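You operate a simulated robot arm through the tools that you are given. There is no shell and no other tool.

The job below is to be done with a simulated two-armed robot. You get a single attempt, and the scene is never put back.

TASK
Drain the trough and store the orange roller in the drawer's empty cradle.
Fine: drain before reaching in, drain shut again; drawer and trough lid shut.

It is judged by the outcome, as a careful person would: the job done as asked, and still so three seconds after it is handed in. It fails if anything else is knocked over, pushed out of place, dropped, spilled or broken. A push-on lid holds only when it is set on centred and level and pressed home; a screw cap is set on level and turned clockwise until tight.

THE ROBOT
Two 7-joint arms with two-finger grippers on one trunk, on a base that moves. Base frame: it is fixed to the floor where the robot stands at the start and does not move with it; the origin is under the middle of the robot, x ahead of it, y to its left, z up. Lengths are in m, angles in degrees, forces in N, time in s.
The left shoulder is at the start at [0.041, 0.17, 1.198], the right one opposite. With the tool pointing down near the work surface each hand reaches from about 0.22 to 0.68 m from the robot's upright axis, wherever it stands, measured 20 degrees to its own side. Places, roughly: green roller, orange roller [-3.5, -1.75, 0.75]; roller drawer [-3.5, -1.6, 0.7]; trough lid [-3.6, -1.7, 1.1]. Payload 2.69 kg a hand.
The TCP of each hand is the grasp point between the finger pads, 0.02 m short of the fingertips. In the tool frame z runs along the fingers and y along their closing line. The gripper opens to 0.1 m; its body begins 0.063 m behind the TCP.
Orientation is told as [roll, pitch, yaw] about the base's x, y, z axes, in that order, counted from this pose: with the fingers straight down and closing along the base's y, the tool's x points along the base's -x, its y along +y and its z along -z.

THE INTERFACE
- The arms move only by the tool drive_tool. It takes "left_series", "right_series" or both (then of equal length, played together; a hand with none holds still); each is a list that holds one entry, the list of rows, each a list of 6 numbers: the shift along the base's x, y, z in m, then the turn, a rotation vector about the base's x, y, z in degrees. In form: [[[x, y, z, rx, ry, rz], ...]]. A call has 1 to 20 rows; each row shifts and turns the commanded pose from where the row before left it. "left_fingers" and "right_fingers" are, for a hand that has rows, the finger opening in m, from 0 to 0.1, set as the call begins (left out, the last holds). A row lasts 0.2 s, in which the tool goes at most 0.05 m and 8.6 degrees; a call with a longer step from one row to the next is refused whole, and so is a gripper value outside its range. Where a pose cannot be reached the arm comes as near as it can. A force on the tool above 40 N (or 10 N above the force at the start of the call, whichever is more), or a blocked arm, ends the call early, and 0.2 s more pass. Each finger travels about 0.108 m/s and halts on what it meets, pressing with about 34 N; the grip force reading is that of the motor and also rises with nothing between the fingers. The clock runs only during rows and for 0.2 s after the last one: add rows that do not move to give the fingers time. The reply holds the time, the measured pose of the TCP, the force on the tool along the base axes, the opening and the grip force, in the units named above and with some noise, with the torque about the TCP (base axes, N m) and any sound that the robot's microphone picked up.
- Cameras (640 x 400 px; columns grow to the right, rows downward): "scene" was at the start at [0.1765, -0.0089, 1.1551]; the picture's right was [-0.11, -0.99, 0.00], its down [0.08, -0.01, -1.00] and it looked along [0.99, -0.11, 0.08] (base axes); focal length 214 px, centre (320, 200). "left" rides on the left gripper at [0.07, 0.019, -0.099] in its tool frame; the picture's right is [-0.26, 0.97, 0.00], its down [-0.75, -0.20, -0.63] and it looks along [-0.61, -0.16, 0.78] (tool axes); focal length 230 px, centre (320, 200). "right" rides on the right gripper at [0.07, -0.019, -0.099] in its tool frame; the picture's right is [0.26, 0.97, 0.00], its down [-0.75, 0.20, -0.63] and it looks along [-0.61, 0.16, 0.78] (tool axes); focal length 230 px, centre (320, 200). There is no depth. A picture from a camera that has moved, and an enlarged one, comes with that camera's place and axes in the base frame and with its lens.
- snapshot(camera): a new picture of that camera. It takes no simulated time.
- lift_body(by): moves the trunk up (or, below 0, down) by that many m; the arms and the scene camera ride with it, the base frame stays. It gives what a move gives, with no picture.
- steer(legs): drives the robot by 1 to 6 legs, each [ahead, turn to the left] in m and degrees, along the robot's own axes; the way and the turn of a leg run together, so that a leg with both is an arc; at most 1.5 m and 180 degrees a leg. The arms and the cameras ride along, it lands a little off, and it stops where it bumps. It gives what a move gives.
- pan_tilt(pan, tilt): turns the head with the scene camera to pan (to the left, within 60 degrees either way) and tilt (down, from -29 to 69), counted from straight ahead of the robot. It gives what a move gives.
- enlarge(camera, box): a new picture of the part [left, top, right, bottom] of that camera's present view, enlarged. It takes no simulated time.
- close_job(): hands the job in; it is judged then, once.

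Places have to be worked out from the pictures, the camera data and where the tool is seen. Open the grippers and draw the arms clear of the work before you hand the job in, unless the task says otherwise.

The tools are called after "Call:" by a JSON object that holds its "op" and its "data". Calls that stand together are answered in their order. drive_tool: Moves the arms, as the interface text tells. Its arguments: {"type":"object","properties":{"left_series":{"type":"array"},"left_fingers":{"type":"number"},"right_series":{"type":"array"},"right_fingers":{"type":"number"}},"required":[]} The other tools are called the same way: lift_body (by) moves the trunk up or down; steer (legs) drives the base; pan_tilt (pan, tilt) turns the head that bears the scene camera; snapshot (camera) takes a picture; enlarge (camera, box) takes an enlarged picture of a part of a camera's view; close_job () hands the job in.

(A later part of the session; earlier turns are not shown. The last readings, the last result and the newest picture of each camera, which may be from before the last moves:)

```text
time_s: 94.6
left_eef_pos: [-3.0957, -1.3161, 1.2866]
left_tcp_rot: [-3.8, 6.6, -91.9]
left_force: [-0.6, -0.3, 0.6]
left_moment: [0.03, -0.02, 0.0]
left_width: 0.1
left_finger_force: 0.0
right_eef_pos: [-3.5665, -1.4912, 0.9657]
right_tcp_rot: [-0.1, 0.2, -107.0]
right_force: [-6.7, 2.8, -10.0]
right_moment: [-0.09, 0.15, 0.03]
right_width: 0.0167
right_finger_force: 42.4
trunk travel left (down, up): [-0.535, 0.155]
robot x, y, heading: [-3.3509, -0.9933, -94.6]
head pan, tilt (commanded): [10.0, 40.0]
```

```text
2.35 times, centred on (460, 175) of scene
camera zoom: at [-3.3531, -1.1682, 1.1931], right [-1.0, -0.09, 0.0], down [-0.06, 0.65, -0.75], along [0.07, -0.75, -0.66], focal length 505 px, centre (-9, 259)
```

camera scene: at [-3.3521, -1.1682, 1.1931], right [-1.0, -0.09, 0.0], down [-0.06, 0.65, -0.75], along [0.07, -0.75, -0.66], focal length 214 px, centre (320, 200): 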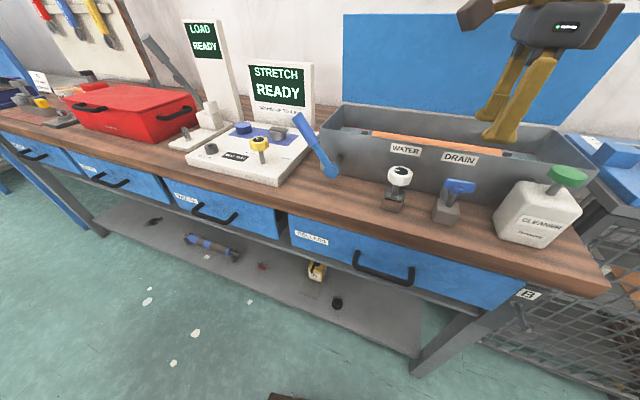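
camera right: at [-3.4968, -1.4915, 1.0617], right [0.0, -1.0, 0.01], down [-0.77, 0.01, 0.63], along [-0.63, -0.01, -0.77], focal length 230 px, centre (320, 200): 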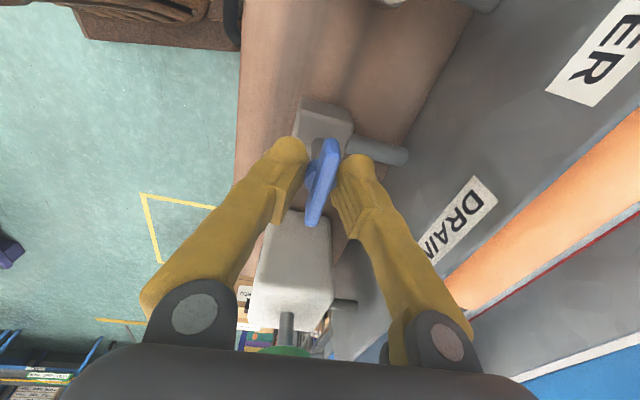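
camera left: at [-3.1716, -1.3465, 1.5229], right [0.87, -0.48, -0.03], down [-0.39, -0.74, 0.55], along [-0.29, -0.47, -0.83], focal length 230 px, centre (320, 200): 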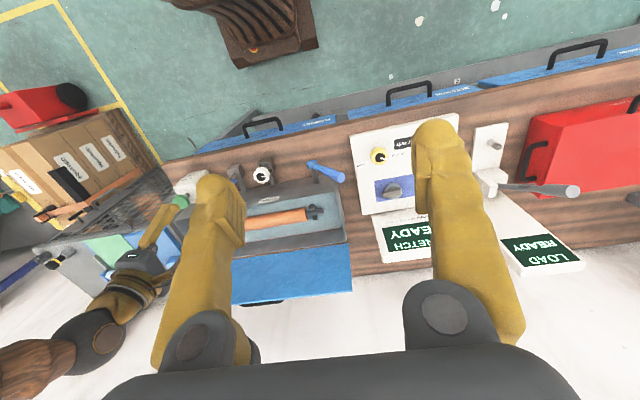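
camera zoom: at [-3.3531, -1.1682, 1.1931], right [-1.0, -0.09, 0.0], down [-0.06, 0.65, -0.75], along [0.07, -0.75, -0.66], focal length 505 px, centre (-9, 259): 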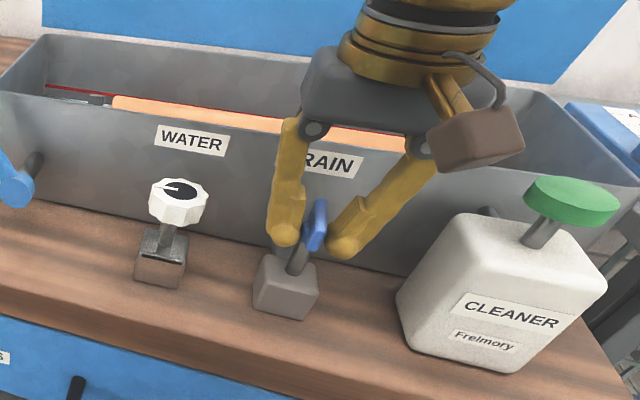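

The bar now points along the depth (≈90° turned). I hold for a few seconds and compare the water level in the trough.

Call:
{"op": "enlarge", "data": {"camera": "scene", "box": [320, 90, 420, 150]}}

Call:
{"op": "drive_tool", "data": {"right_series": [[[0, 0, 0, 0, 0, 0], [0, 0, 0, 0, 0, 0], [0, 0, 0, 0, 0, 0], [0, 0, 0, 0, 0, 0], [0, 0, 0, 0, 0, 0], [0, 0, 0, 0, 0, 0], [0, 0, 0, 0, 0, 0], [0, 0, 0, 0, 0, 0], [0, 0, 0, 0, 0, 0], [0, 0, 0, 0, 0, 0], [0, 0, 0, 0, 0, 0], [0, 0, 0, 0, 0, 0], [0, 0, 0, 0, 0, 0], [0, 0, 0, 0, 0, 0], [0, 0, 0, 0, 0, 0]]]}}

Call:
{"op": "enlarge", "data": {"camera": "scene", "box": [320, 90, 420, 150]}}

```text
6.40 times, centred on (370, 120) of scene
camera zoom: at [-3.3531, -1.1682, 1.1931], right [-1.0, -0.09, 0.0], down [-0.06, 0.65, -0.75], along [0.07, -0.75, -0.66], focal length 1373 px, centre (0, 712)
```

zoom: 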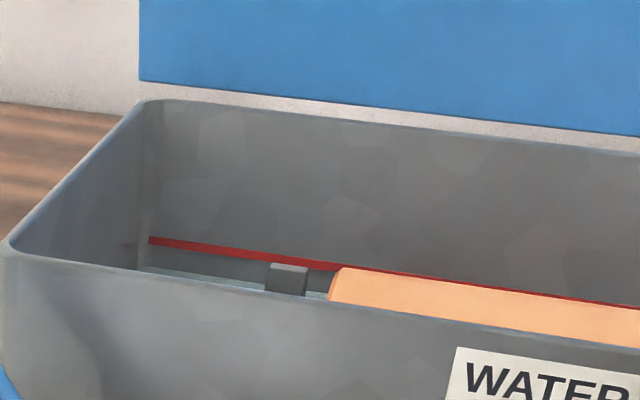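

```text
time_s: 97.8
left_eef_pos: [-3.0967, -1.3156, 1.288]
left_tcp_rot: [-3.8, 6.6, -92.0]
left_force: [-0.5, 0.0, 0.3]
left_moment: [0.01, 0.0, 0.0]
left_width: 0.1
left_finger_force: 0.0
right_eef_pos: [-3.5659, -1.4912, 0.9651]
right_tcp_rot: [0.1, 0.0, -107.0]
right_force: [-13.8, 3.5, -6.0]
right_moment: [0.05, 0.16, 0.03]
right_width: 0.017
right_finger_force: 42.5
trunk travel left (down, up): [-0.535, 0.155]
robot x, y, heading: [-3.3508, -0.9952, -94.5]
head pan, tilt (commanded): [10.0, 40.0]
```

```text
6.40 times, centred on (370, 120) of scene
camera zoom: at [-3.3537, -1.1679, 1.1931], right [-1.0, -0.09, 0.0], down [-0.06, 0.65, -0.76], along [0.07, -0.75, -0.66], focal length 1373 px, centre (0, 712)
```

zoom: 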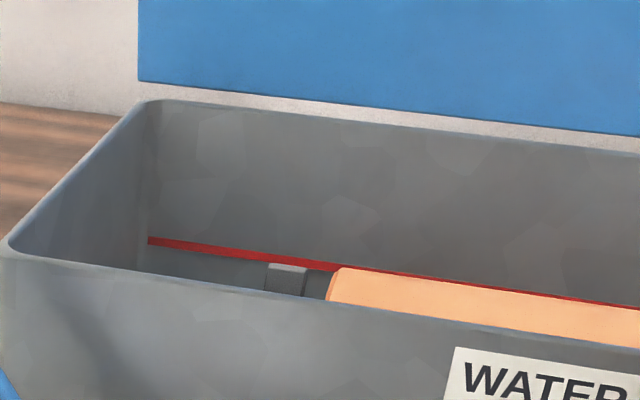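

The water is visibly dropping, so the drain is open. I release the handle gently and raise the hand to look into the trough.

Call:
{"op": "drive_tool", "data": {"right_series": [[[-0.002, 0, 0, 0, 0, 0], [0, 0, 0, 0, 0, 0], [0, 0, 0, 0, 0, 0]]]}}

Call:
{"op": "drive_tool", "data": {"right_series": [[[0, 0, 0, 0, 0, 0], [0, 0, 0, 0, 0, 0], [0, 0, 0.01, 0, 0, 0], [0, 0, 0.02, 0, 0, 0], [0, 0, 0.03, 0, 0, 0], [0, 0, 0.04, 0, 0, 0], [0, 0, 0.04, 0, 0, 0], [0, 0, 0, 0, 0, 0], [0, 0, 0, 0, 0, 0]]], "right_fingers": 0.06}}

Call:
{"op": "snapshot", "data": {"camera": "right"}}

Call:
{"op": "snapshot", "data": {"camera": "scene"}}

```text
time_s: 98.6
left_eef_pos: [-3.0958, -1.3176, 1.2888]
left_tcp_rot: [-3.8, 6.7, -91.9]
left_force: [-1.0, 0.6, 0.6]
left_moment: [-0.01, -0.02, 0.01]
left_width: 0.0997
left_finger_force: 0.1
right_eef_pos: [-3.5664, -1.4905, 0.964]
right_tcp_rot: [0.1, 0.1, -107.1]
right_force: [-0.1, 0.9, -12.4]
right_moment: [-0.29, 0.07, 0.07]
right_width: 0.0167
right_finger_force: 42.3
trunk travel left (down, up): [-0.535, 0.155]
robot x, y, heading: [-3.3517, -0.9911, -94.7]
head pan, tilt (commanded): [10.0, 40.0]
```

```text
time_s: 100.6
left_eef_pos: [-3.0938, -1.3162, 1.2877]
left_tcp_rot: [-4.0, 6.6, -91.9]
left_force: [-0.3, 0.1, -0.2]
left_moment: [-0.01, 0.02, -0.01]
left_width: 0.1001
left_finger_force: 0.0
right_eef_pos: [-3.567, -1.4905, 1.1037]
right_tcp_rot: [-0.1, -0.1, -107.1]
right_force: [-0.1, -0.8, 0.2]
right_moment: [-0.02, -0.02, 0.03]
right_width: 0.0599
right_finger_force: 0.1
trunk travel left (down, up): [-0.535, 0.155]
robot x, y, heading: [-3.3566, -0.9897, -94.6]
head pan, tilt (commanded): [10.0, 40.0]
```

```text
taken
camera right: at [-3.5664, -1.4181, 1.2031], right [1.0, -0.04, 0.0], down [-0.03, -0.78, 0.63], along [-0.02, -0.63, -0.78], focal length 230 px, centre (320, 200)
```

right: 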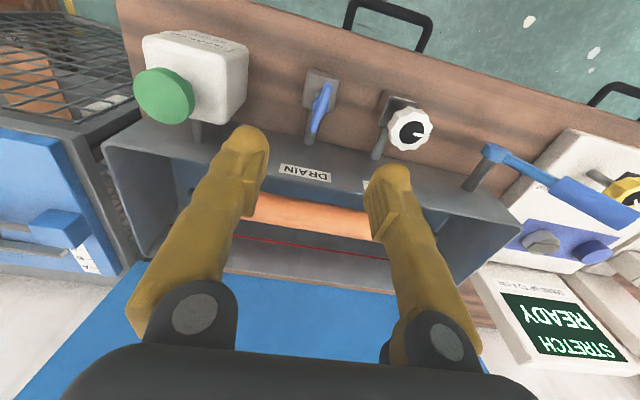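

```text
taken
camera scene: at [-3.3519, -1.1674, 1.1932], right [-1.0, -0.09, 0.0], down [-0.06, 0.65, -0.76], along [0.07, -0.75, -0.66], focal length 214 px, centre (320, 200)
```

scene: 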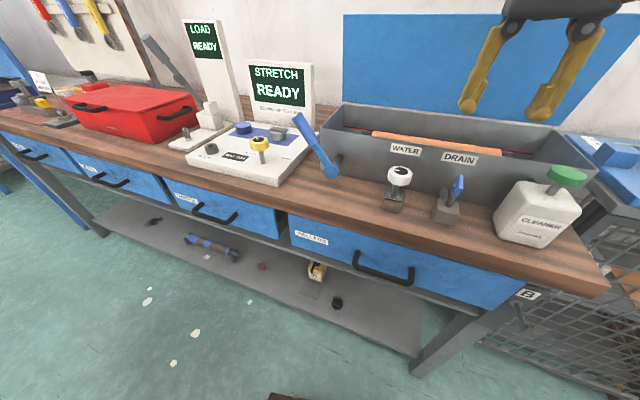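

The drain handle is clearly in the open (lengthwise) position. I raise the right hand and pull back to see the trough bottom, and level the left hand meanwhile.

Call:
{"op": "drive_tool", "data": {"right_series": [[[0.0, 0.02, 0.04, 0, 0, 0], [0.0, 0.02, 0.04, 0, 0, 0], [0.0, 0.02, 0.04, 0, 0, 0], [0.0, 0.02, 0.04, 0, 0, 0], [0, 0, 0, 0, 0, 0], [0, 0, 0, 0, 0, 0]]], "left_series": [[[0, -0.015, 0, -3.3, -1.9, 0], [0, -0.015, 0, -3.4, -1.9, 0], [0, -0.015, 0, 0, 0, 0], [0, -0.015, 0, 0, 0, 0], [0, 0, 0, 0, 0, 0], [0, 0, 0, 0, 0, 0]]]}}

Call:
{"op": "snapshot", "data": {"camera": "right"}}

Call:
{"op": "snapshot", "data": {"camera": "left"}}

```text
time_s: 102.0
left_eef_pos: [-3.0858, -1.3893, 1.3016]
left_tcp_rot: [1.1, -4.0, -92.0]
left_force: [0.3, 0.5, 0.0]
left_moment: [-0.04, -0.03, 0.0]
left_width: 0.1001
left_finger_force: 0.0
left hand out of reach, approached as far as the arm can: row 1
right_eef_pos: [-3.5664, -1.4076, 1.263]
right_tcp_rot: [0.0, 0.0, -107.0]
right_force: [-0.3, 0.1, 0.3]
right_moment: [-0.02, -0.01, -0.01]
right_width: 0.0601
right_finger_force: 0.0
trunk travel left (down, up): [-0.535, 0.155]
robot x, y, heading: [-3.3536, -0.9917, -94.4]
head pan, tilt (commanded): [10.0, 40.0]
```

```text
taken
camera right: at [-3.5659, -1.3366, 1.3618], right [1.0, -0.04, 0.0], down [-0.03, -0.78, 0.63], along [-0.02, -0.63, -0.78], focal length 230 px, centre (320, 200)
```

right: 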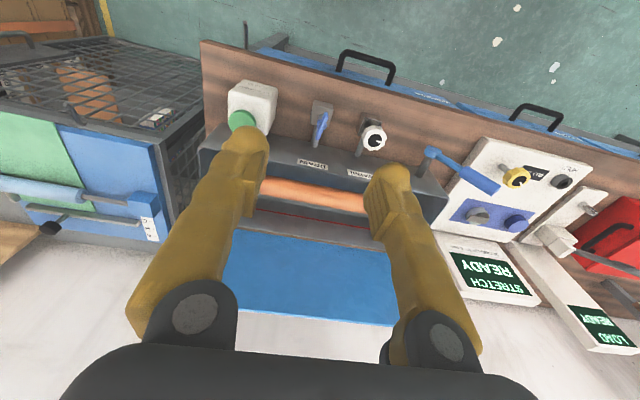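

```text
taken
camera left: at [-3.0655, -1.3125, 1.3957], right [0.96, -0.29, 0.04], down [-0.24, -0.7, 0.68], along [-0.17, -0.66, -0.74], focal length 230 px, centre (320, 200)
```

left: 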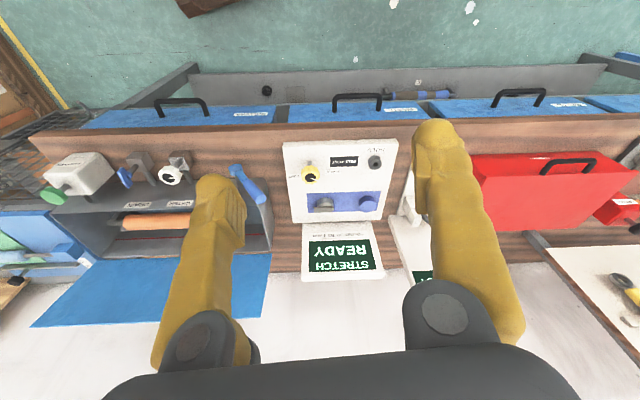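

The fingers hide the view; I raise the trunk briefly to see over the rim with the head camera.

Call:
{"op": "lift_body", "data": {"by": 0.14}}

Call:
{"op": "enlarge", "data": {"camera": "scene", "box": [300, 110, 560, 260]}}

```text
time_s: 103.7
left_eef_pos: [-3.0864, -1.391, 1.4414]
left_tcp_rot: [1.1, -4.0, -92.0]
left_force: [-0.1, 0.2, 0.7]
left_moment: [0.02, 0.0, 0.01]
left_width: 0.1002
left_finger_force: 0.1
right_eef_pos: [-3.5665, -1.4087, 1.402]
right_tcp_rot: [0.0, 0.0, -107.1]
right_force: [-0.7, -0.7, 0.0]
right_moment: [-0.01, -0.02, -0.03]
right_width: 0.0599
right_finger_force: 0.1
trunk travel left (down, up): [-0.675, 0.015]
robot x, y, heading: [-3.3529, -0.9949, -94.5]
head pan, tilt (commanded): [10.0, 40.0]
```

```text
2.46 times, centred on (430, 185) of scene
camera zoom: at [-3.3522, -1.1701, 1.333], right [-1.0, -0.09, 0.0], down [-0.06, 0.65, -0.76], along [0.07, -0.75, -0.66], focal length 528 px, centre (49, 237)
```

zoom: 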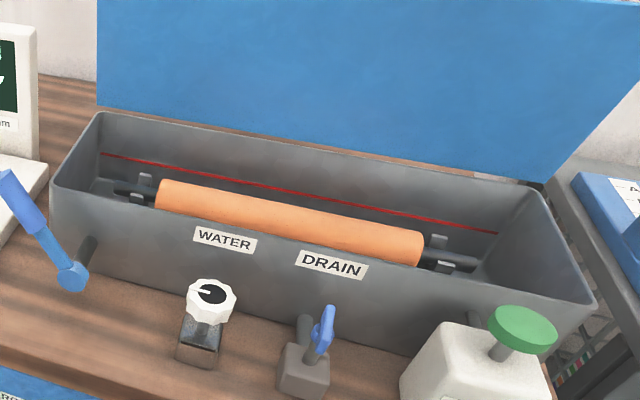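

The water seems gone. I enlarge further to be sure the bottom is dry.

Call:
{"op": "enlarge", "data": {"camera": "scene", "box": [315, 150, 405, 206]}}

Call:
{"op": "enlarge", "data": {"camera": "scene", "box": [460, 180, 550, 236]}}

```text
7.11 times, centred on (360, 178) of scene
camera zoom: at [-3.3522, -1.1701, 1.333], right [-1.0, -0.09, 0.0], down [-0.06, 0.65, -0.76], along [0.07, -0.75, -0.66], focal length 1525 px, centre (36, 356)
```

zoom: 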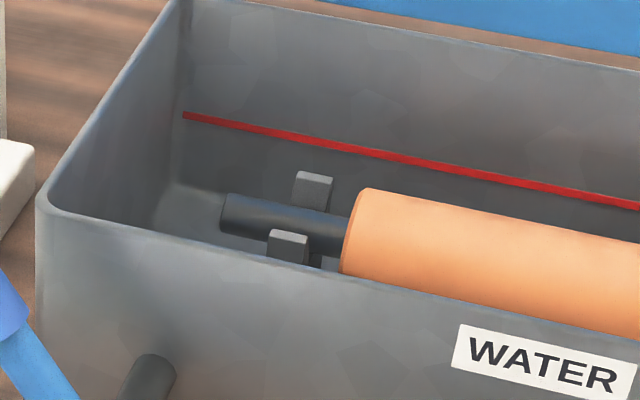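

```text
7.11 times, centred on (505, 208) of scene
camera zoom: at [-3.3522, -1.1701, 1.333], right [-1.0, -0.09, 0.0], down [-0.06, 0.65, -0.76], along [0.07, -0.75, -0.66], focal length 1525 px, centre (-996, 143)
```

zoom: 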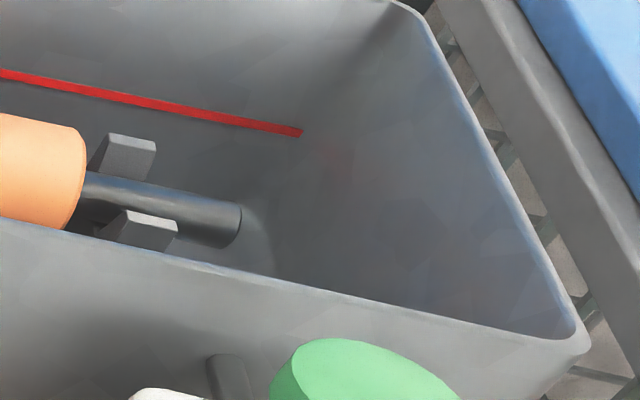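

It looks empty, with maybe a faint residual film under the roller. I wait some more seconds with the drain open and compare.

Call:
{"op": "drive_tool", "data": {"right_series": [[[0, 0, 0, 0, 0, 0], [0, 0, 0, 0, 0, 0], [0, 0, 0, 0, 0, 0], [0, 0, 0, 0, 0, 0], [0, 0, 0, 0, 0, 0], [0, 0, 0, 0, 0, 0], [0, 0, 0, 0, 0, 0], [0, 0, 0, 0, 0, 0], [0, 0, 0, 0, 0, 0], [0, 0, 0, 0, 0, 0], [0, 0, 0, 0, 0, 0], [0, 0, 0, 0, 0, 0], [0, 0, 0, 0, 0, 0], [0, 0, 0, 0, 0, 0], [0, 0, 0, 0, 0, 0], [0, 0, 0, 0, 0, 0], [0, 0, 0, 0, 0, 0], [0, 0, 0, 0, 0, 0], [0, 0, 0, 0, 0, 0], [0, 0, 0, 0, 0, 0]]]}}

Call:
{"op": "enlarge", "data": {"camera": "scene", "box": [315, 150, 405, 206]}}

```text
time_s: 107.9
left_eef_pos: [-3.0857, -1.3909, 1.441]
left_tcp_rot: [1.1, -3.9, -92.0]
left_force: [-0.9, 0.1, -0.9]
left_moment: [-0.02, -0.01, 0.02]
left_width: 0.0999
left_finger_force: 0.1
right_eef_pos: [-3.5663, -1.41, 1.4024]
right_tcp_rot: [0.0, 0.0, -107.0]
right_force: [0.8, 0.7, -0.3]
right_moment: [-0.01, -0.02, 0.05]
right_width: 0.0599
right_finger_force: 0.1
trunk travel left (down, up): [-0.675, 0.015]
robot x, y, heading: [-3.3515, -0.9961, -94.8]
head pan, tilt (commanded): [10.0, 40.0]
```

```text
7.11 times, centred on (360, 178) of scene
camera zoom: at [-3.3522, -1.1701, 1.3331], right [-1.0, -0.09, 0.0], down [-0.06, 0.65, -0.76], along [0.07, -0.75, -0.66], focal length 1525 px, centre (36, 356)
```

zoom: 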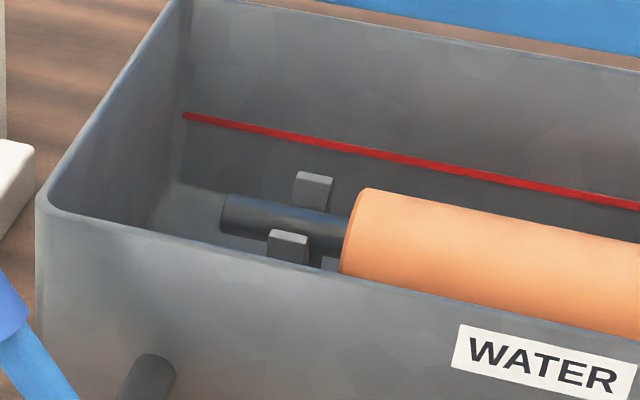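

The trough is now dry. I lower the trunk again and go back to the drain handle (open orientation, last held at (-3.5664,-1.4905,0.964)) to shut it.

Call:
{"op": "lift_body", "data": {"by": -0.14}}

Call:
{"op": "drive_tool", "data": {"right_series": [[[0, -0.0115, -0.03, 0, 0, 0], [0, -0.0115, -0.03, 0, 0, 0], [0, -0.0115, -0.03, 0, 0, 0], [0, -0.0115, -0.03, 0, 0, 0], [0, -0.0115, -0.03, 0, 0, 0], [0, -0.0115, -0.03, 0, 0, 0], [0, -0.0115, -0.03, 0, 0, 0], [0, 0, -0.02, 0, 0, 0], [0, 0, 0, 0, 0, 0], [0, 0, 0, 0, 0, 0]]], "right_fingers": 0.06}}

Call:
{"op": "enlarge", "data": {"camera": "right", "box": [220, 80, 420, 260]}}

```text
time_s: 109.6
left_eef_pos: [-3.086, -1.3888, 1.3021]
left_tcp_rot: [1.1, -3.8, -92.0]
left_force: [0.3, 0.2, 0.1]
left_moment: [-0.01, 0.0, 0.01]
left_width: 0.1001
left_finger_force: 0.1
right_eef_pos: [-3.5664, -1.4092, 1.2622]
right_tcp_rot: [0.0, -0.1, -107.2]
right_force: [0.8, -0.3, -0.1]
right_moment: [0.04, 0.02, 0.0]
right_width: 0.0599
right_finger_force: 0.1
trunk travel left (down, up): [-0.535, 0.155]
robot x, y, heading: [-3.3546, -0.9949, -94.7]
head pan, tilt (commanded): [10.0, 40.0]
```

```text
time_s: 111.8
left_eef_pos: [-3.0848, -1.3902, 1.302]
left_tcp_rot: [1.2, -3.9, -92.0]
left_force: [0.4, 0.8, 0.2]
left_moment: [-0.01, 0.02, -0.01]
left_width: 0.1
left_finger_force: 0.1
right_eef_pos: [-3.5679, -1.4892, 1.0313]
right_tcp_rot: [0.0, 0.0, -107.1]
right_force: [-0.2, 0.9, -0.1]
right_moment: [0.0, -0.02, -0.01]
right_width: 0.0601
right_finger_force: 0.1
trunk travel left (down, up): [-0.535, 0.155]
robot x, y, heading: [-3.3517, -0.9938, -94.4]
head pan, tilt (commanded): [10.0, 40.0]
```

```text
2.22 times, centred on (320, 170) of right
camera zoom: at [-3.5675, -1.4176, 1.1307], right [1.0, -0.04, 0.0], down [-0.03, -0.78, 0.63], along [-0.02, -0.63, -0.78], focal length 511 px, centre (320, 267)
```

zoom: 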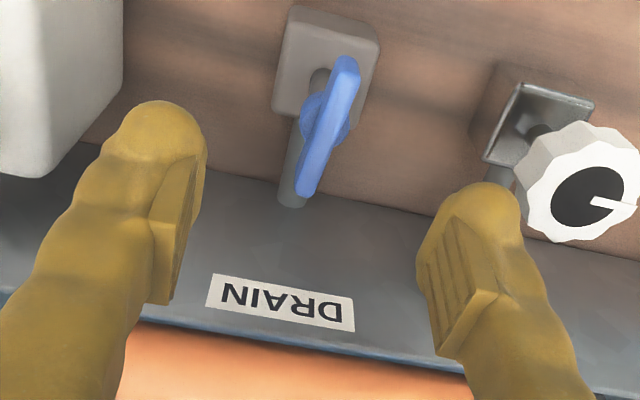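

Aligned within ~2 mm. The water knob's edge is ~0.06 m from the drain centre, so I narrow the fingers to 0.042 before descending.

Call:
{"op": "drive_tool", "data": {"right_series": [[[0.002, -0.001, 0, 0, 0, 0], [0, 0, -0.02, 0, 0, 0], [0, 0, -0.02, 0, 0, 0], [0, 0, -0.018, 0, 0, 0], [0, 0, -0.009, 0, 0, 0], [0, 0, 0, 0, 0, 0], [0, 0, 0, 0, 0, 0]]], "right_fingers": 0.042}}

Call:
{"op": "enlarge", "data": {"camera": "right", "box": [220, 80, 420, 260]}}

```text
time_s: 113.4
left_eef_pos: [-3.0858, -1.3889, 1.3019]
left_tcp_rot: [1.1, -3.9, -92.0]
left_force: [0.5, 0.3, -0.3]
left_moment: [0.0, 0.01, 0.01]
left_width: 0.0998
left_finger_force: 0.0
right_eef_pos: [-3.566, -1.4896, 0.9647]
right_tcp_rot: [0.0, 0.0, -107.1]
right_force: [-0.3, -0.6, -0.1]
right_moment: [-0.01, -0.01, -0.04]
right_width: 0.0421
right_finger_force: 0.0
trunk travel left (down, up): [-0.535, 0.155]
robot x, y, heading: [-3.3541, -0.9936, -94.8]
head pan, tilt (commanded): [10.0, 40.0]
```

```text
2.22 times, centred on (320, 170) of right
camera zoom: at [-3.5643, -1.4191, 1.0638], right [1.0, -0.04, 0.0], down [-0.03, -0.78, 0.63], along [-0.02, -0.63, -0.78], focal length 511 px, centre (320, 267)
```

zoom: 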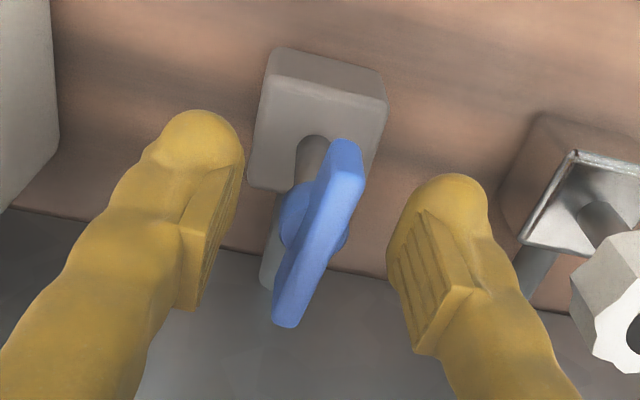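

The handle is centred. I close on it and turn clockwise (-90°) in two parts.

Call:
{"op": "drive_tool", "data": {"right_series": [[[0, 0, 0, 0, 0, 0], [0, 0, 0, 0, 0, 0], [0, 0, 0, 0, 0, 0], [0, 0, 0, 0, 0, -8], [0, 0, 0, 0, 0, -8], [0, 0, 0, 0, 0, -8], [0, 0, 0, 0, 0, -8], [0, 0, 0, 0, 0, -8], [0, 0, 0, 0, 0, 0]]], "right_fingers": 0.01}}

Call:
{"op": "enlarge", "data": {"camera": "right", "box": [220, 80, 420, 260]}}

```text
time_s: 115.4
left_eef_pos: [-3.0869, -1.3906, 1.2999]
left_tcp_rot: [1.3, -3.8, -92.0]
left_force: [0.5, -0.4, -0.8]
left_moment: [0.04, -0.01, 0.03]
left_width: 0.0999
left_finger_force: 0.0
right_eef_pos: [-3.5643, -1.4914, 0.9649]
right_tcp_rot: [-0.1, 0.1, -147.2]
right_force: [-0.9, 0.4, -15.4]
right_moment: [-0.01, -0.07, -0.04]
right_width: 0.0168
right_finger_force: 42.1
trunk travel left (down, up): [-0.535, 0.155]
robot x, y, heading: [-3.3511, -0.9901, -94.7]
head pan, tilt (commanded): [10.0, 40.0]
```

```text
2.22 times, centred on (320, 170) of right
camera zoom: at [-3.5182, -1.4384, 1.0637], right [0.74, -0.67, 0.0], down [-0.52, -0.58, 0.63], along [-0.42, -0.46, -0.78], focal length 511 px, centre (320, 267)
```

zoom: 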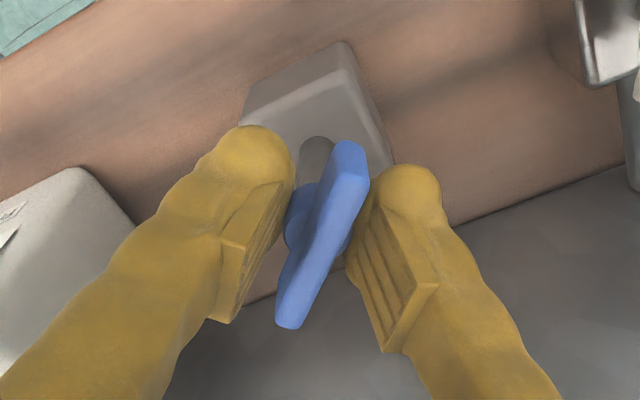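

The bar follows back. I continue another 50° clockwise to the shut position, watching for the stop.

Call:
{"op": "drive_tool", "data": {"right_series": [[[0, 0, 0, 0, 0, -8], [0, 0, 0, 0, 0, -8], [0, 0, 0, 0, 0, -8], [0, 0, 0, 0, 0, -8], [0, 0, 0, 0, 0, -8], [0, 0, 0, 0, 0, -8], [0, 0, 0, 0, 0, -2], [0, 0, 0, 0, 0, 0]]]}}

Call:
{"op": "enlarge", "data": {"camera": "right", "box": [220, 80, 420, 260]}}

Call:
{"op": "enlarge", "data": {"camera": "scene", "box": [330, 90, 590, 260]}}

```text
time_s: 117.2
left_eef_pos: [-3.0864, -1.3925, 1.3005]
left_tcp_rot: [1.2, -3.8, -92.0]
left_force: [0.0, -0.4, 0.5]
left_moment: [0.04, 0.02, 0.01]
left_width: 0.0998
left_finger_force: 0.1
right_eef_pos: [-3.5648, -1.4938, 0.9652]
right_tcp_rot: [0.1, -0.2, 163.0]
right_force: [1.5, -10.8, -8.8]
right_moment: [-0.12, -0.04, -0.05]
right_width: 0.0168
right_finger_force: 42.6
trunk travel left (down, up): [-0.535, 0.155]
robot x, y, heading: [-3.3543, -0.9927, -94.6]
head pan, tilt (commanded): [10.0, 40.0]
```

```text
2.22 times, centred on (320, 170) of right
camera zoom: at [-3.4942, -1.4962, 1.0641], right [-0.04, -1.0, 0.0], down [-0.77, 0.03, 0.63], along [-0.63, 0.02, -0.77], focal length 511 px, centre (320, 267)
```

zoom: 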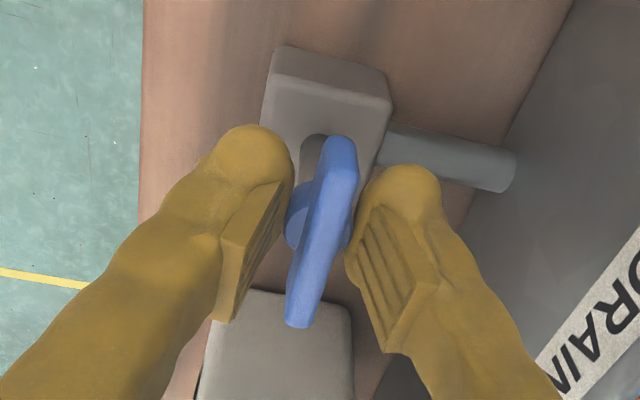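

```text
2.35 times, centred on (460, 175) of scene
camera zoom: at [-3.3521, -1.1697, 1.1929], right [-1.0, -0.09, 0.0], down [-0.06, 0.65, -0.75], along [0.07, -0.75, -0.66], focal length 505 px, centre (-9, 259)
```

zoom: 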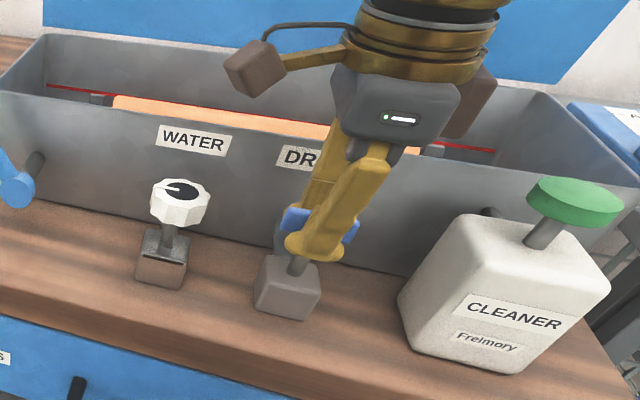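

The bar seems to have reached its shut stop (pads slipped slightly at the end). I release, rise, and compare the bar with the trough front in the scene view.

Call:
{"op": "drive_tool", "data": {"right_series": [[[0, 0.001, 0, 0, 0, 0], [0, 0, 0, 0, 0, 0], [0, 0, 0, 0, 0, 0], [0, 0, 0.015, 0, 0, 0], [0, 0, 0.03, 0, 0, 0], [0, 0, 0.04, 0, 0, 0], [0, 0.03, 0.03, 0, 0, 0], [0, 0.03, 0.03, 0, 0, 0], [0, 0, 0, 0, 0, 0]]], "right_fingers": 0.045}}

Call:
{"op": "enlarge", "data": {"camera": "scene", "box": [370, 110, 530, 230]}}

Call:
{"op": "enlarge", "data": {"camera": "right", "box": [220, 0, 480, 190]}}

```text
time_s: 119.2
left_eef_pos: [-3.088, -1.3914, 1.3011]
left_tcp_rot: [1.3, -3.8, -92.1]
left_force: [-0.3, -1.0, -0.9]
left_moment: [0.03, 0.02, -0.02]
left_width: 0.1001
left_finger_force: 0.1
right_eef_pos: [-3.5619, -1.4299, 1.111]
right_tcp_rot: [0.1, 0.0, 163.1]
right_force: [-1.0, -0.2, -1.0]
right_moment: [0.01, 0.02, 0.01]
right_width: 0.0454
right_finger_force: 0.1
trunk travel left (down, up): [-0.535, 0.155]
robot x, y, heading: [-3.3526, -0.9913, -94.5]
head pan, tilt (commanded): [10.0, 40.0]
```

```text
3.33 times, centred on (450, 170) of scene
camera zoom: at [-3.3528, -1.1692, 1.1929], right [-1.0, -0.09, 0.0], down [-0.06, 0.65, -0.75], along [0.07, -0.75, -0.66], focal length 715 px, centre (-113, 300)
```

zoom: 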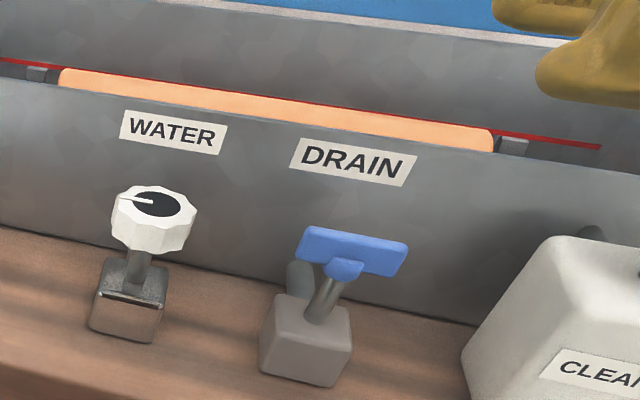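

```text
2.11 times, centred on (350, 95) of right
camera zoom: at [-3.4925, -1.433, 1.209], right [-0.04, -1.0, 0.0], down [-0.78, 0.03, 0.63], along [-0.63, 0.02, -0.78], focal length 484 px, centre (257, 421)
```

zoom: 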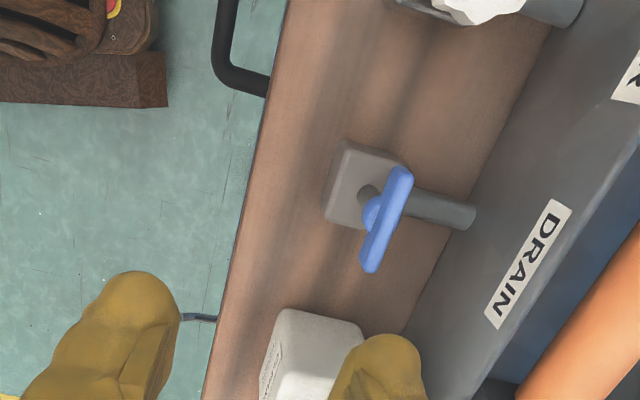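

The bar is at ≈169.7° versus the bench edge's 164.7°, so about 5° short of fully shut. I re-grip it and turn clockwise further to the stop.

Call:
{"op": "drive_tool", "data": {"right_series": [[[-0.001, -0.03, -0.03, 0, 0, 3], [-0.001, -0.03, -0.03, 0, 0, 3], [-0.001, -0.002, -0.03, 0, 0, 0], [0, 0, -0.03, 0, 0, 0], [0, 0, -0.027, 0, 0, 0], [0, 0, 0, 0, 0, 0], [0, 0, 0, 0, 0, 0]]], "right_fingers": 0.045}}

Call:
{"op": "drive_tool", "data": {"right_series": [[[0, 0, 0, 0, 0, 0], [0, 0, 0, 0, 0, 0], [0, 0, 0, 0, 0, 0], [0, 0, 0, 0, 0, 0]]], "right_fingers": 0.005}}

Call:
{"op": "enlarge", "data": {"camera": "right", "box": [220, 80, 420, 260]}}

```text
time_s: 120.8
left_eef_pos: [-3.0859, -1.3904, 1.3016]
left_tcp_rot: [1.1, -3.9, -91.9]
left_force: [0.8, 1.3, 0.0]
left_moment: [0.0, -0.03, 0.01]
left_width: 0.0999
left_finger_force: 0.0
right_eef_pos: [-3.5697, -1.4904, 0.9618]
right_tcp_rot: [0.0, -0.1, 169.0]
right_force: [0.4, 0.6, 0.3]
right_moment: [0.0, -0.05, -0.02]
right_width: 0.045
right_finger_force: 0.1
trunk travel left (down, up): [-0.535, 0.155]
robot x, y, heading: [-3.3552, -0.997, -94.7]
head pan, tilt (commanded): [10.0, 40.0]
```

```text
time_s: 121.8
left_eef_pos: [-3.0855, -1.39, 1.3019]
left_tcp_rot: [1.2, -3.9, -92.0]
left_force: [-0.2, -0.3, -1.0]
left_moment: [0.03, 0.02, 0.01]
left_width: 0.0998
left_finger_force: 0.1
right_eef_pos: [-3.5695, -1.4923, 0.9615]
right_tcp_rot: [0.0, -0.1, 169.0]
right_force: [-0.2, -2.2, -3.0]
right_moment: [0.02, 0.05, 0.04]
right_width: 0.0169
right_finger_force: 42.4
trunk travel left (down, up): [-0.535, 0.155]
robot x, y, heading: [-3.3525, -0.9946, -94.8]
head pan, tilt (commanded): [10.0, 40.0]
```

```text
2.22 times, centred on (320, 170) of right
camera zoom: at [-3.4995, -1.4875, 1.06], right [0.07, -1.0, 0.0], down [-0.77, -0.05, 0.63], along [-0.63, -0.04, -0.78], focal length 511 px, centre (320, 267)
```

zoom: 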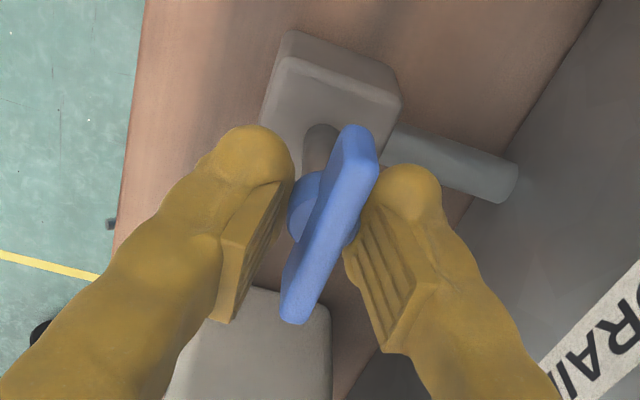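

The bar is aligned with the tool at ≈169°. I turn clockwise 16° and read the torque and where the bar stops.

Call:
{"op": "drive_tool", "data": {"right_series": [[[0, 0, 0, 0, 0, -4], [0, 0, 0, 0, 0, -4], [0, 0, 0, 0, 0, -4], [0, 0, 0, 0, 0, -4], [0, 0, 0, 0, 0, 0]]]}}

Call:
{"op": "enlarge", "data": {"camera": "right", "box": [220, 80, 420, 260]}}

```text
time_s: 123.0
left_eef_pos: [-3.088, -1.39, 1.3015]
left_tcp_rot: [1.1, -3.8, -92.0]
left_force: [-0.1, -0.2, -0.8]
left_moment: [-0.01, 0.01, 0.05]
left_width: 0.0998
left_finger_force: 0.0
right_eef_pos: [-3.5676, -1.4924, 0.9619]
right_tcp_rot: [-0.1, -0.2, 152.9]
right_force: [-0.2, -0.8, -9.3]
right_moment: [0.01, 0.03, -0.02]
right_width: 0.0165
right_finger_force: 42.6
trunk travel left (down, up): [-0.535, 0.155]
robot x, y, heading: [-3.3536, -0.9932, -94.5]
head pan, tilt (commanded): [10.0, 40.0]
```

```text
2.22 times, centred on (320, 170) of right
camera zoom: at [-3.4994, -1.5076, 1.0604], right [-0.21, -0.98, 0.0], down [-0.76, 0.16, 0.63], along [-0.62, 0.13, -0.77], focal length 511 px, centre (320, 267)
```

zoom: 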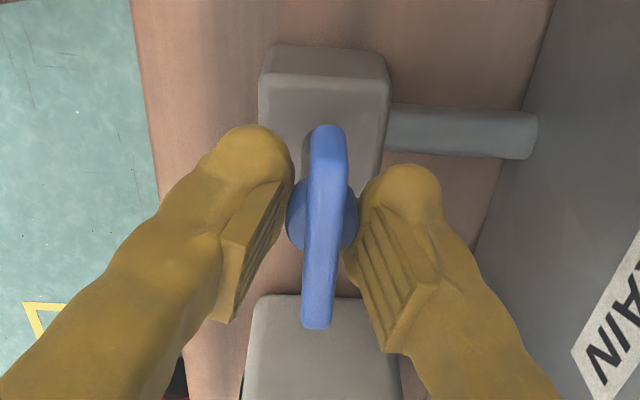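

The bar stopped at ≈166° while the pads slipped on, and it is square to the pipe: the drain is shut at its stop. I release and lift away, then prepare for the drawer.

Call:
{"op": "drive_tool", "data": {"right_series": [[[0, 0, 0, 0, 0, 0], [0, 0, 0, 0, 0, 0], [0, 0, 0.01, 0, 0, 0], [0, 0, 0.03, 0, 0, 0], [0, 0, 0.04, 0, 0, 4], [0, 0.02, 0.04, 0, 0, 4], [0, 0.03, 0.04, 0, 0, 4], [0, 0.03, 0.04, 0, 0, 0], [0, 0, 0, 0, 0, 0]]], "right_fingers": 0.045}}

Call:
{"op": "enlarge", "data": {"camera": "scene", "box": [330, 90, 570, 250]}}

```text
time_s: 125.0
left_eef_pos: [-3.0856, -1.3902, 1.302]
left_tcp_rot: [1.2, -3.8, -92.0]
left_force: [-0.4, -0.5, 0.6]
left_moment: [0.02, 0.02, 0.04]
left_width: 0.0999
left_finger_force: 0.0
right_eef_pos: [-3.5648, -1.414, 1.1638]
right_tcp_rot: [-0.2, -0.2, 165.0]
right_force: [-0.1, -0.3, 0.8]
right_moment: [0.04, 0.02, -0.02]
right_width: 0.0453
right_finger_force: 0.0
trunk travel left (down, up): [-0.535, 0.155]
robot x, y, heading: [-3.3525, -0.9951, -94.4]
head pan, tilt (commanded): [10.0, 40.0]
```

```text
2.50 times, centred on (450, 170) of scene
camera zoom: at [-3.3517, -1.1688, 1.1929], right [-1.0, -0.09, 0.0], down [-0.06, 0.65, -0.75], along [0.07, -0.75, -0.66], focal length 536 px, centre (-5, 275)
```

zoom: 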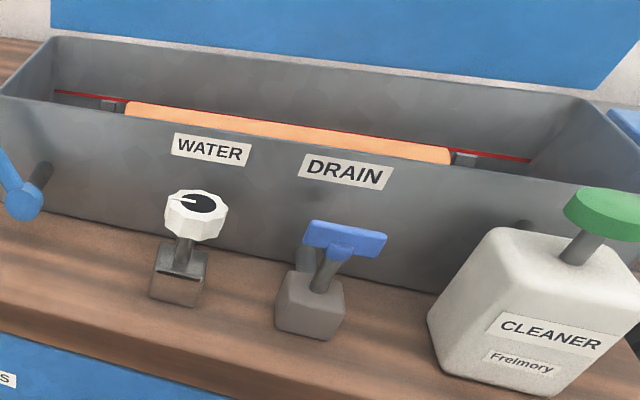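

Drain is shut. Next I pick the roller (≈(-3.568,-1.671,0.95)); it is 0.71 m from the axis, so I drive 0.08 m closer first.

Call:
{"op": "steer", "data": {"legs": [[0.08, 0]]}}

Call:
{"op": "drive_tool", "data": {"right_series": [[[0, -0.02, 0.01, 0, 0, 0], [0, -0.04, 0.01, 0, 0, 0], [0, -0.04, 0.0, 0, 0, 0], [0, -0.04, 0.0, 0, 0, 0], [0, -0.02, 0, 0, 0, 0], [0, 0, 0, 0, 0, 0], [0, 0, 0, 0, 0, 0]]], "right_fingers": 0.08}}

Call:
{"op": "snapshot", "data": {"camera": "right"}}

Call:
{"op": "snapshot", "data": {"camera": "scene"}}

```text
time_s: 126.0
left_eef_pos: [-3.0913, -1.4475, 1.308]
left_tcp_rot: [1.1, -4.9, -91.9]
left_force: [0.3, -1.7, 0.9]
left_moment: [0.12, 0.03, 0.02]
left_width: 0.0999
left_finger_force: 0.0
right_eef_pos: [-3.571, -1.4731, 1.1717]
right_tcp_rot: [1.0, 0.1, 164.8]
right_force: [-0.2, -1.2, 1.1]
right_moment: [0.1, -0.02, 0.0]
right_width: 0.0449
right_finger_force: 0.1
trunk travel left (down, up): [-0.535, 0.155]
robot x, y, heading: [-3.3604, -1.0711, -94.5]
head pan, tilt (commanded): [10.0, 40.0]
```

```text
time_s: 127.6
left_eef_pos: [-3.0892, -1.4425, 1.2839]
left_tcp_rot: [1.2, -0.5, -91.9]
left_force: [0.4, -0.5, -0.5]
left_moment: [0.02, 0.03, -0.03]
left_width: 0.0998
left_finger_force: 0.1
right_eef_pos: [-3.5695, -1.6326, 1.1955]
right_tcp_rot: [1.3, -0.2, 164.9]
right_force: [1.0, 0.5, -0.3]
right_moment: [0.03, 0.01, -0.03]
right_width: 0.0801
right_finger_force: 0.1
trunk travel left (down, up): [-0.535, 0.155]
robot x, y, heading: [-3.3597, -1.0766, -94.7]
head pan, tilt (commanded): [10.0, 40.0]
stopped in row 7 (right hand): the arm was blocked; the commanded pose is now the measured one
```

```text
taken
camera right: at [-3.4992, -1.6313, 1.2937], right [0.0, -1.0, 0.02], down [-0.77, 0.02, 0.64], along [-0.64, -0.01, -0.77], focal length 230 px, centre (320, 200)
```

right: 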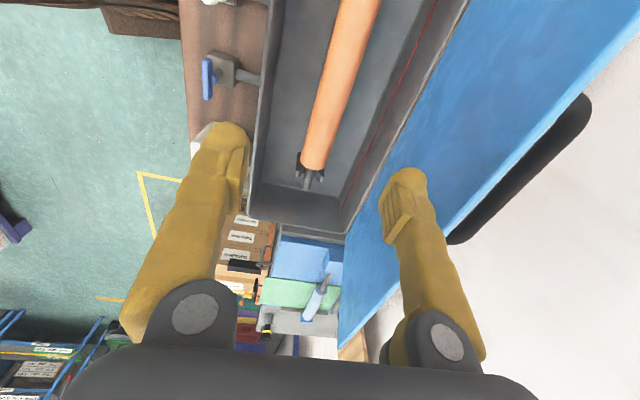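

```text
taken
camera scene: at [-3.3579, -1.2479, 1.1933], right [-1.0, -0.1, 0.0], down [-0.06, 0.65, -0.76], along [0.07, -0.75, -0.66], focal length 214 px, centre (320, 200)
```

scene: 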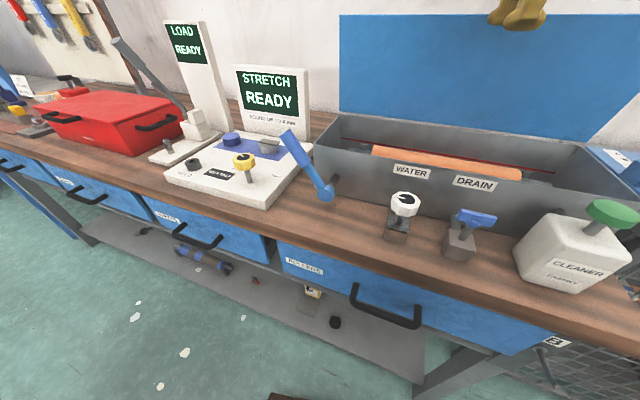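

The move finished but reported blocked again at the end with no tool force. I check the right arm's posture with the left hand camera.

Call:
{"op": "snapshot", "data": {"camera": "left"}}

Call:
{"op": "pan_tilt", "data": {"pan": 0, "tilt": 10}}

Call:
{"op": "snapshot", "data": {"camera": "scene"}}

```text
taken
camera left: at [-3.0699, -1.3719, 1.3818], right [0.96, -0.29, 0.02], down [-0.24, -0.74, 0.63], along [-0.17, -0.61, -0.78], focal length 230 px, centre (320, 200)
```

left: 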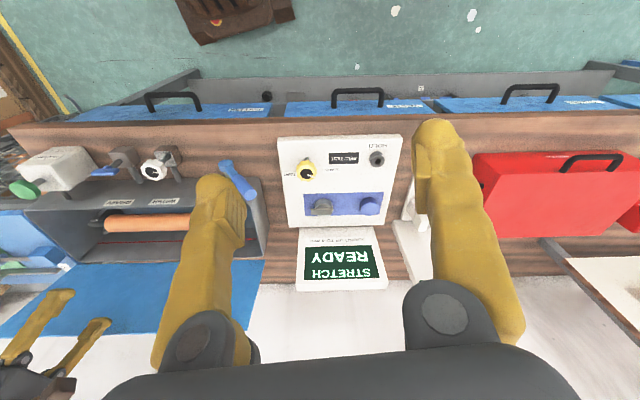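

```text
time_s: 128.6
left_eef_pos: [-3.0902, -1.4443, 1.284]
left_tcp_rot: [1.1, -0.4, -92.0]
left_force: [1.3, -0.6, -0.4]
left_moment: [0.02, 0.01, 0.01]
left_width: 0.1001
left_finger_force: 0.1
right_eef_pos: [-3.5714, -1.6336, 1.1954]
right_tcp_rot: [1.2, 0.0, 164.8]
right_force: [-0.4, 1.0, 0.8]
right_moment: [0.01, 0.02, 0.01]
right_width: 0.08
right_finger_force: 0.0
trunk travel left (down, up): [-0.535, 0.155]
robot x, y, heading: [-3.3625, -1.0782, -94.6]
head pan, tilt (commanded): [0.0, 10.0]
```

```text
taken
camera scene: at [-3.3738, -1.2576, 1.2406], right [-1.0, 0.08, 0.0], down [0.02, 0.19, -0.98], along [-0.08, -0.98, -0.19], focal length 214 px, centre (320, 200)
```

scene: 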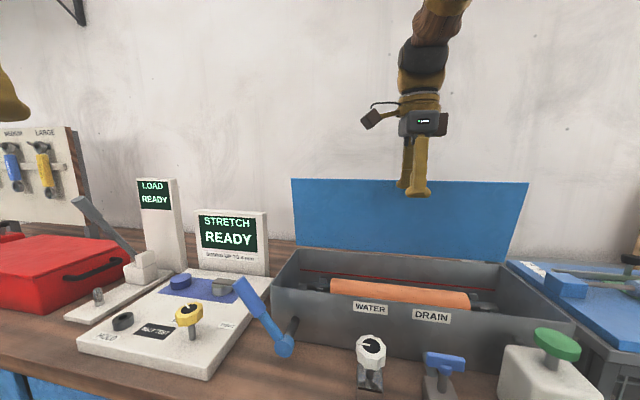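

Hand is clear of everything. I look upward to see the elbow relative to the wall shelf.

Call:
{"op": "pan_tilt", "data": {"pan": 0, "tilt": -29}}

Call:
{"op": "snapshot", "data": {"camera": "scene"}}

```text
time_s: 129.6
left_eef_pos: [-3.0899, -1.4443, 1.2835]
left_tcp_rot: [1.2, -0.4, -92.0]
left_force: [0.0, -0.6, 0.6]
left_moment: [-0.02, 0.03, -0.01]
left_width: 0.1
left_finger_force: 0.0
right_eef_pos: [-3.5712, -1.6339, 1.1949]
right_tcp_rot: [1.2, -0.1, 164.9]
right_force: [-0.7, 0.7, 0.2]
right_moment: [0.03, 0.01, 0.03]
right_width: 0.0799
right_finger_force: 0.2
trunk travel left (down, up): [-0.535, 0.155]
robot x, y, heading: [-3.3583, -1.0722, -94.5]
head pan, tilt (commanded): [0.0, -28.6]
```

```text
taken
camera scene: at [-3.372, -1.233, 1.2971], right [-1.0, 0.08, 0.0], down [-0.04, -0.46, -0.89], along [-0.07, -0.88, 0.46], focal length 214 px, centre (320, 200)
```

scene: 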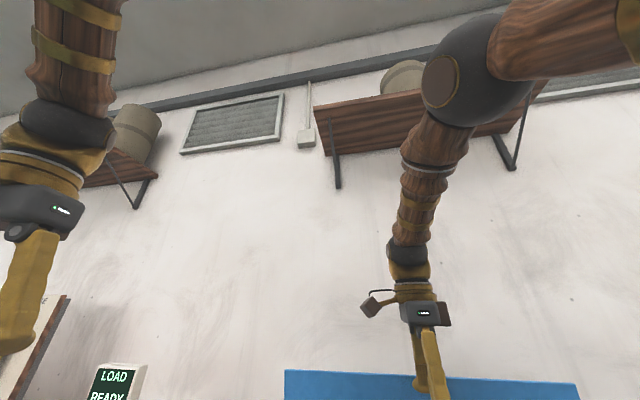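

Nothing is touching. The roller's axis passes near (-3.575,-1.662,0.955) along 164°, its right end at (-3.714,-1.622), so its centre is about (-3.575,-1.662). I put the hand over it, level, and come down to z ≈ 1.06.

Call:
{"op": "pan_tilt", "data": {"pan": 8, "tilt": 40}}

Call:
{"op": "drive_tool", "data": {"right_series": [[[-0.003, -0.01, -0.01, 1.16, -0.31, 0], [0, -0.012, -0.025, 0, 0, -0.5], [0, -0.006, -0.025, 0, 0, 0], [0, 0, -0.025, 0, 0, 0], [0, 0, -0.025, 0, 0, 0], [0, 0, -0.025, 0, 0, 0], [0, 0, 0, 0, 0, 0], [0, 0, 0, 0, 0, 0]]], "right_fingers": 0.08}}

Call:
{"op": "snapshot", "data": {"camera": "right"}}

Call:
{"op": "snapshot", "data": {"camera": "scene"}}

```text
time_s: 131.0
left_eef_pos: [-3.09, -1.4445, 1.2834]
left_tcp_rot: [1.2, -0.4, -92.0]
left_force: [-1.0, -0.3, -0.3]
left_moment: [0.0, 0.02, 0.02]
left_width: 0.1001
left_finger_force: 0.0
right_eef_pos: [-3.5715, -1.6338, 1.1949]
right_tcp_rot: [1.2, -0.1, 164.9]
right_force: [-0.7, 0.6, -0.1]
right_moment: [0.01, 0.01, 0.0]
right_width: 0.08
right_finger_force: 0.1
trunk travel left (down, up): [-0.535, 0.155]
robot x, y, heading: [-3.3583, -1.0714, -94.7]
head pan, tilt (commanded): [8.0, 40.0]
```

```text
time_s: 131.5
left_eef_pos: [-3.0888, -1.4188, 1.267]
left_tcp_rot: [1.4, 2.7, -91.9]
left_force: [-0.6, -0.5, -0.1]
left_moment: [-0.02, 0.02, -0.01]
left_width: 0.1001
left_finger_force: 0.3
right_eef_pos: [-3.5711, -1.6231, 1.1971]
right_tcp_rot: [1.3, 0.0, 164.8]
right_force: [-0.1, 0.2, 0.1]
right_moment: [-0.07, 0.01, 0.0]
right_width: 0.0801
right_finger_force: 0.0
trunk travel left (down, up): [-0.535, 0.155]
robot x, y, heading: [-3.3584, -1.0751, -94.6]
head pan, tilt (commanded): [8.0, 40.0]
stopped in row 2 (right hand): the arm was blocked; the commanded pose is now the measured one
```

```text
taken
camera right: at [-3.5013, -1.6212, 1.2954], right [0.0, -1.0, 0.02], down [-0.77, 0.02, 0.63], along [-0.63, -0.01, -0.77], focal length 230 px, centre (320, 200)
```

right: 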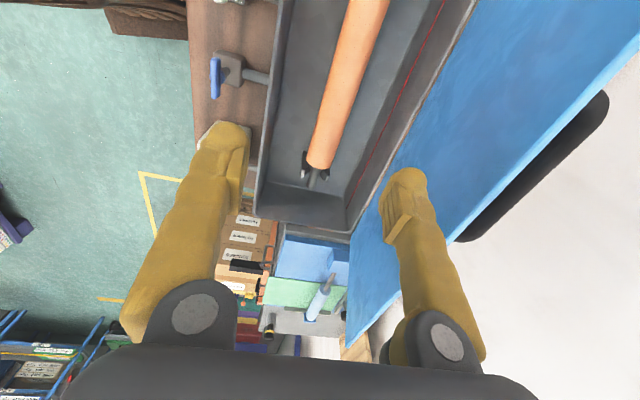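

```text
taken
camera scene: at [-3.3611, -1.2476, 1.1934], right [-1.0, -0.06, 0.0], down [-0.04, 0.65, -0.76], along [0.05, -0.75, -0.65], focal length 214 px, centre (320, 200)
```

scene: 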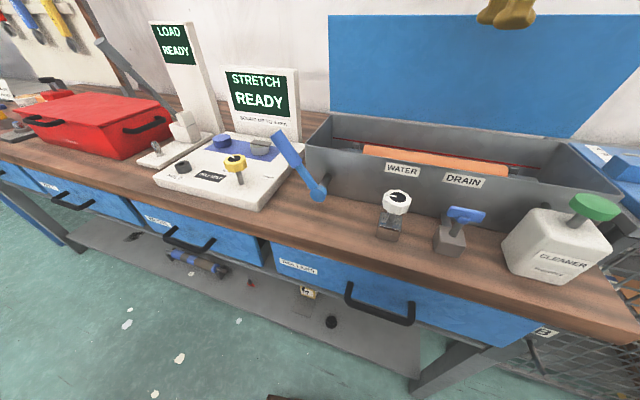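

Going further forward at this wrist yaw (-100° relative) is what blocks. I retreat a bit and swing the hand 180° to the opposite yaw (fingers still closing along the depth), which should be easier for the right arm.

Call:
{"op": "drive_tool", "data": {"right_series": [[[-0.01, 0.03, 0.02, 0, 0, 4], [-0.01, 0.03, 0.02, 0, 0, 8.4], [-0.01, 0.03, 0.02, 0, 0, 8.4], [0, 0.02, 0, 0, 0, 8.4], [0, 0, 0, 0, 0, 8.4], [0, 0, 0, 0, 0, 8.4], [0, 0, 0, 0, 0, 8.4], [0, 0, 0, 0, 0, 8.4], [0, 0, 0, 0, 0, 8.4], [0, 0, 0, 0, 0, 8.4], [0, 0, 0, 0, 0, 8.4], [0, 0, 0, 0, 0, 8.4], [0, 0, 0, 0, 0, 0]]], "right_fingers": 0.08}}

```text
time_s: 134.3
left_eef_pos: [-3.089, -1.4219, 1.2693]
left_tcp_rot: [1.3, 2.6, -92.0]
left_force: [-0.2, 0.0, 0.6]
left_moment: [0.0, -0.01, 0.03]
left_width: 0.1002
left_finger_force: 0.0
right_eef_pos: [-3.602, -1.5152, 1.2541]
right_tcp_rot: [1.2, 0.2, -98.7]
right_force: [-0.5, 0.5, -0.4]
right_moment: [0.0, 0.01, -0.02]
right_width: 0.08
right_finger_force: 0.0
trunk travel left (down, up): [-0.535, 0.155]
robot x, y, heading: [-3.3579, -1.0746, -94.5]
head pan, tilt (commanded): [8.0, 40.0]
```

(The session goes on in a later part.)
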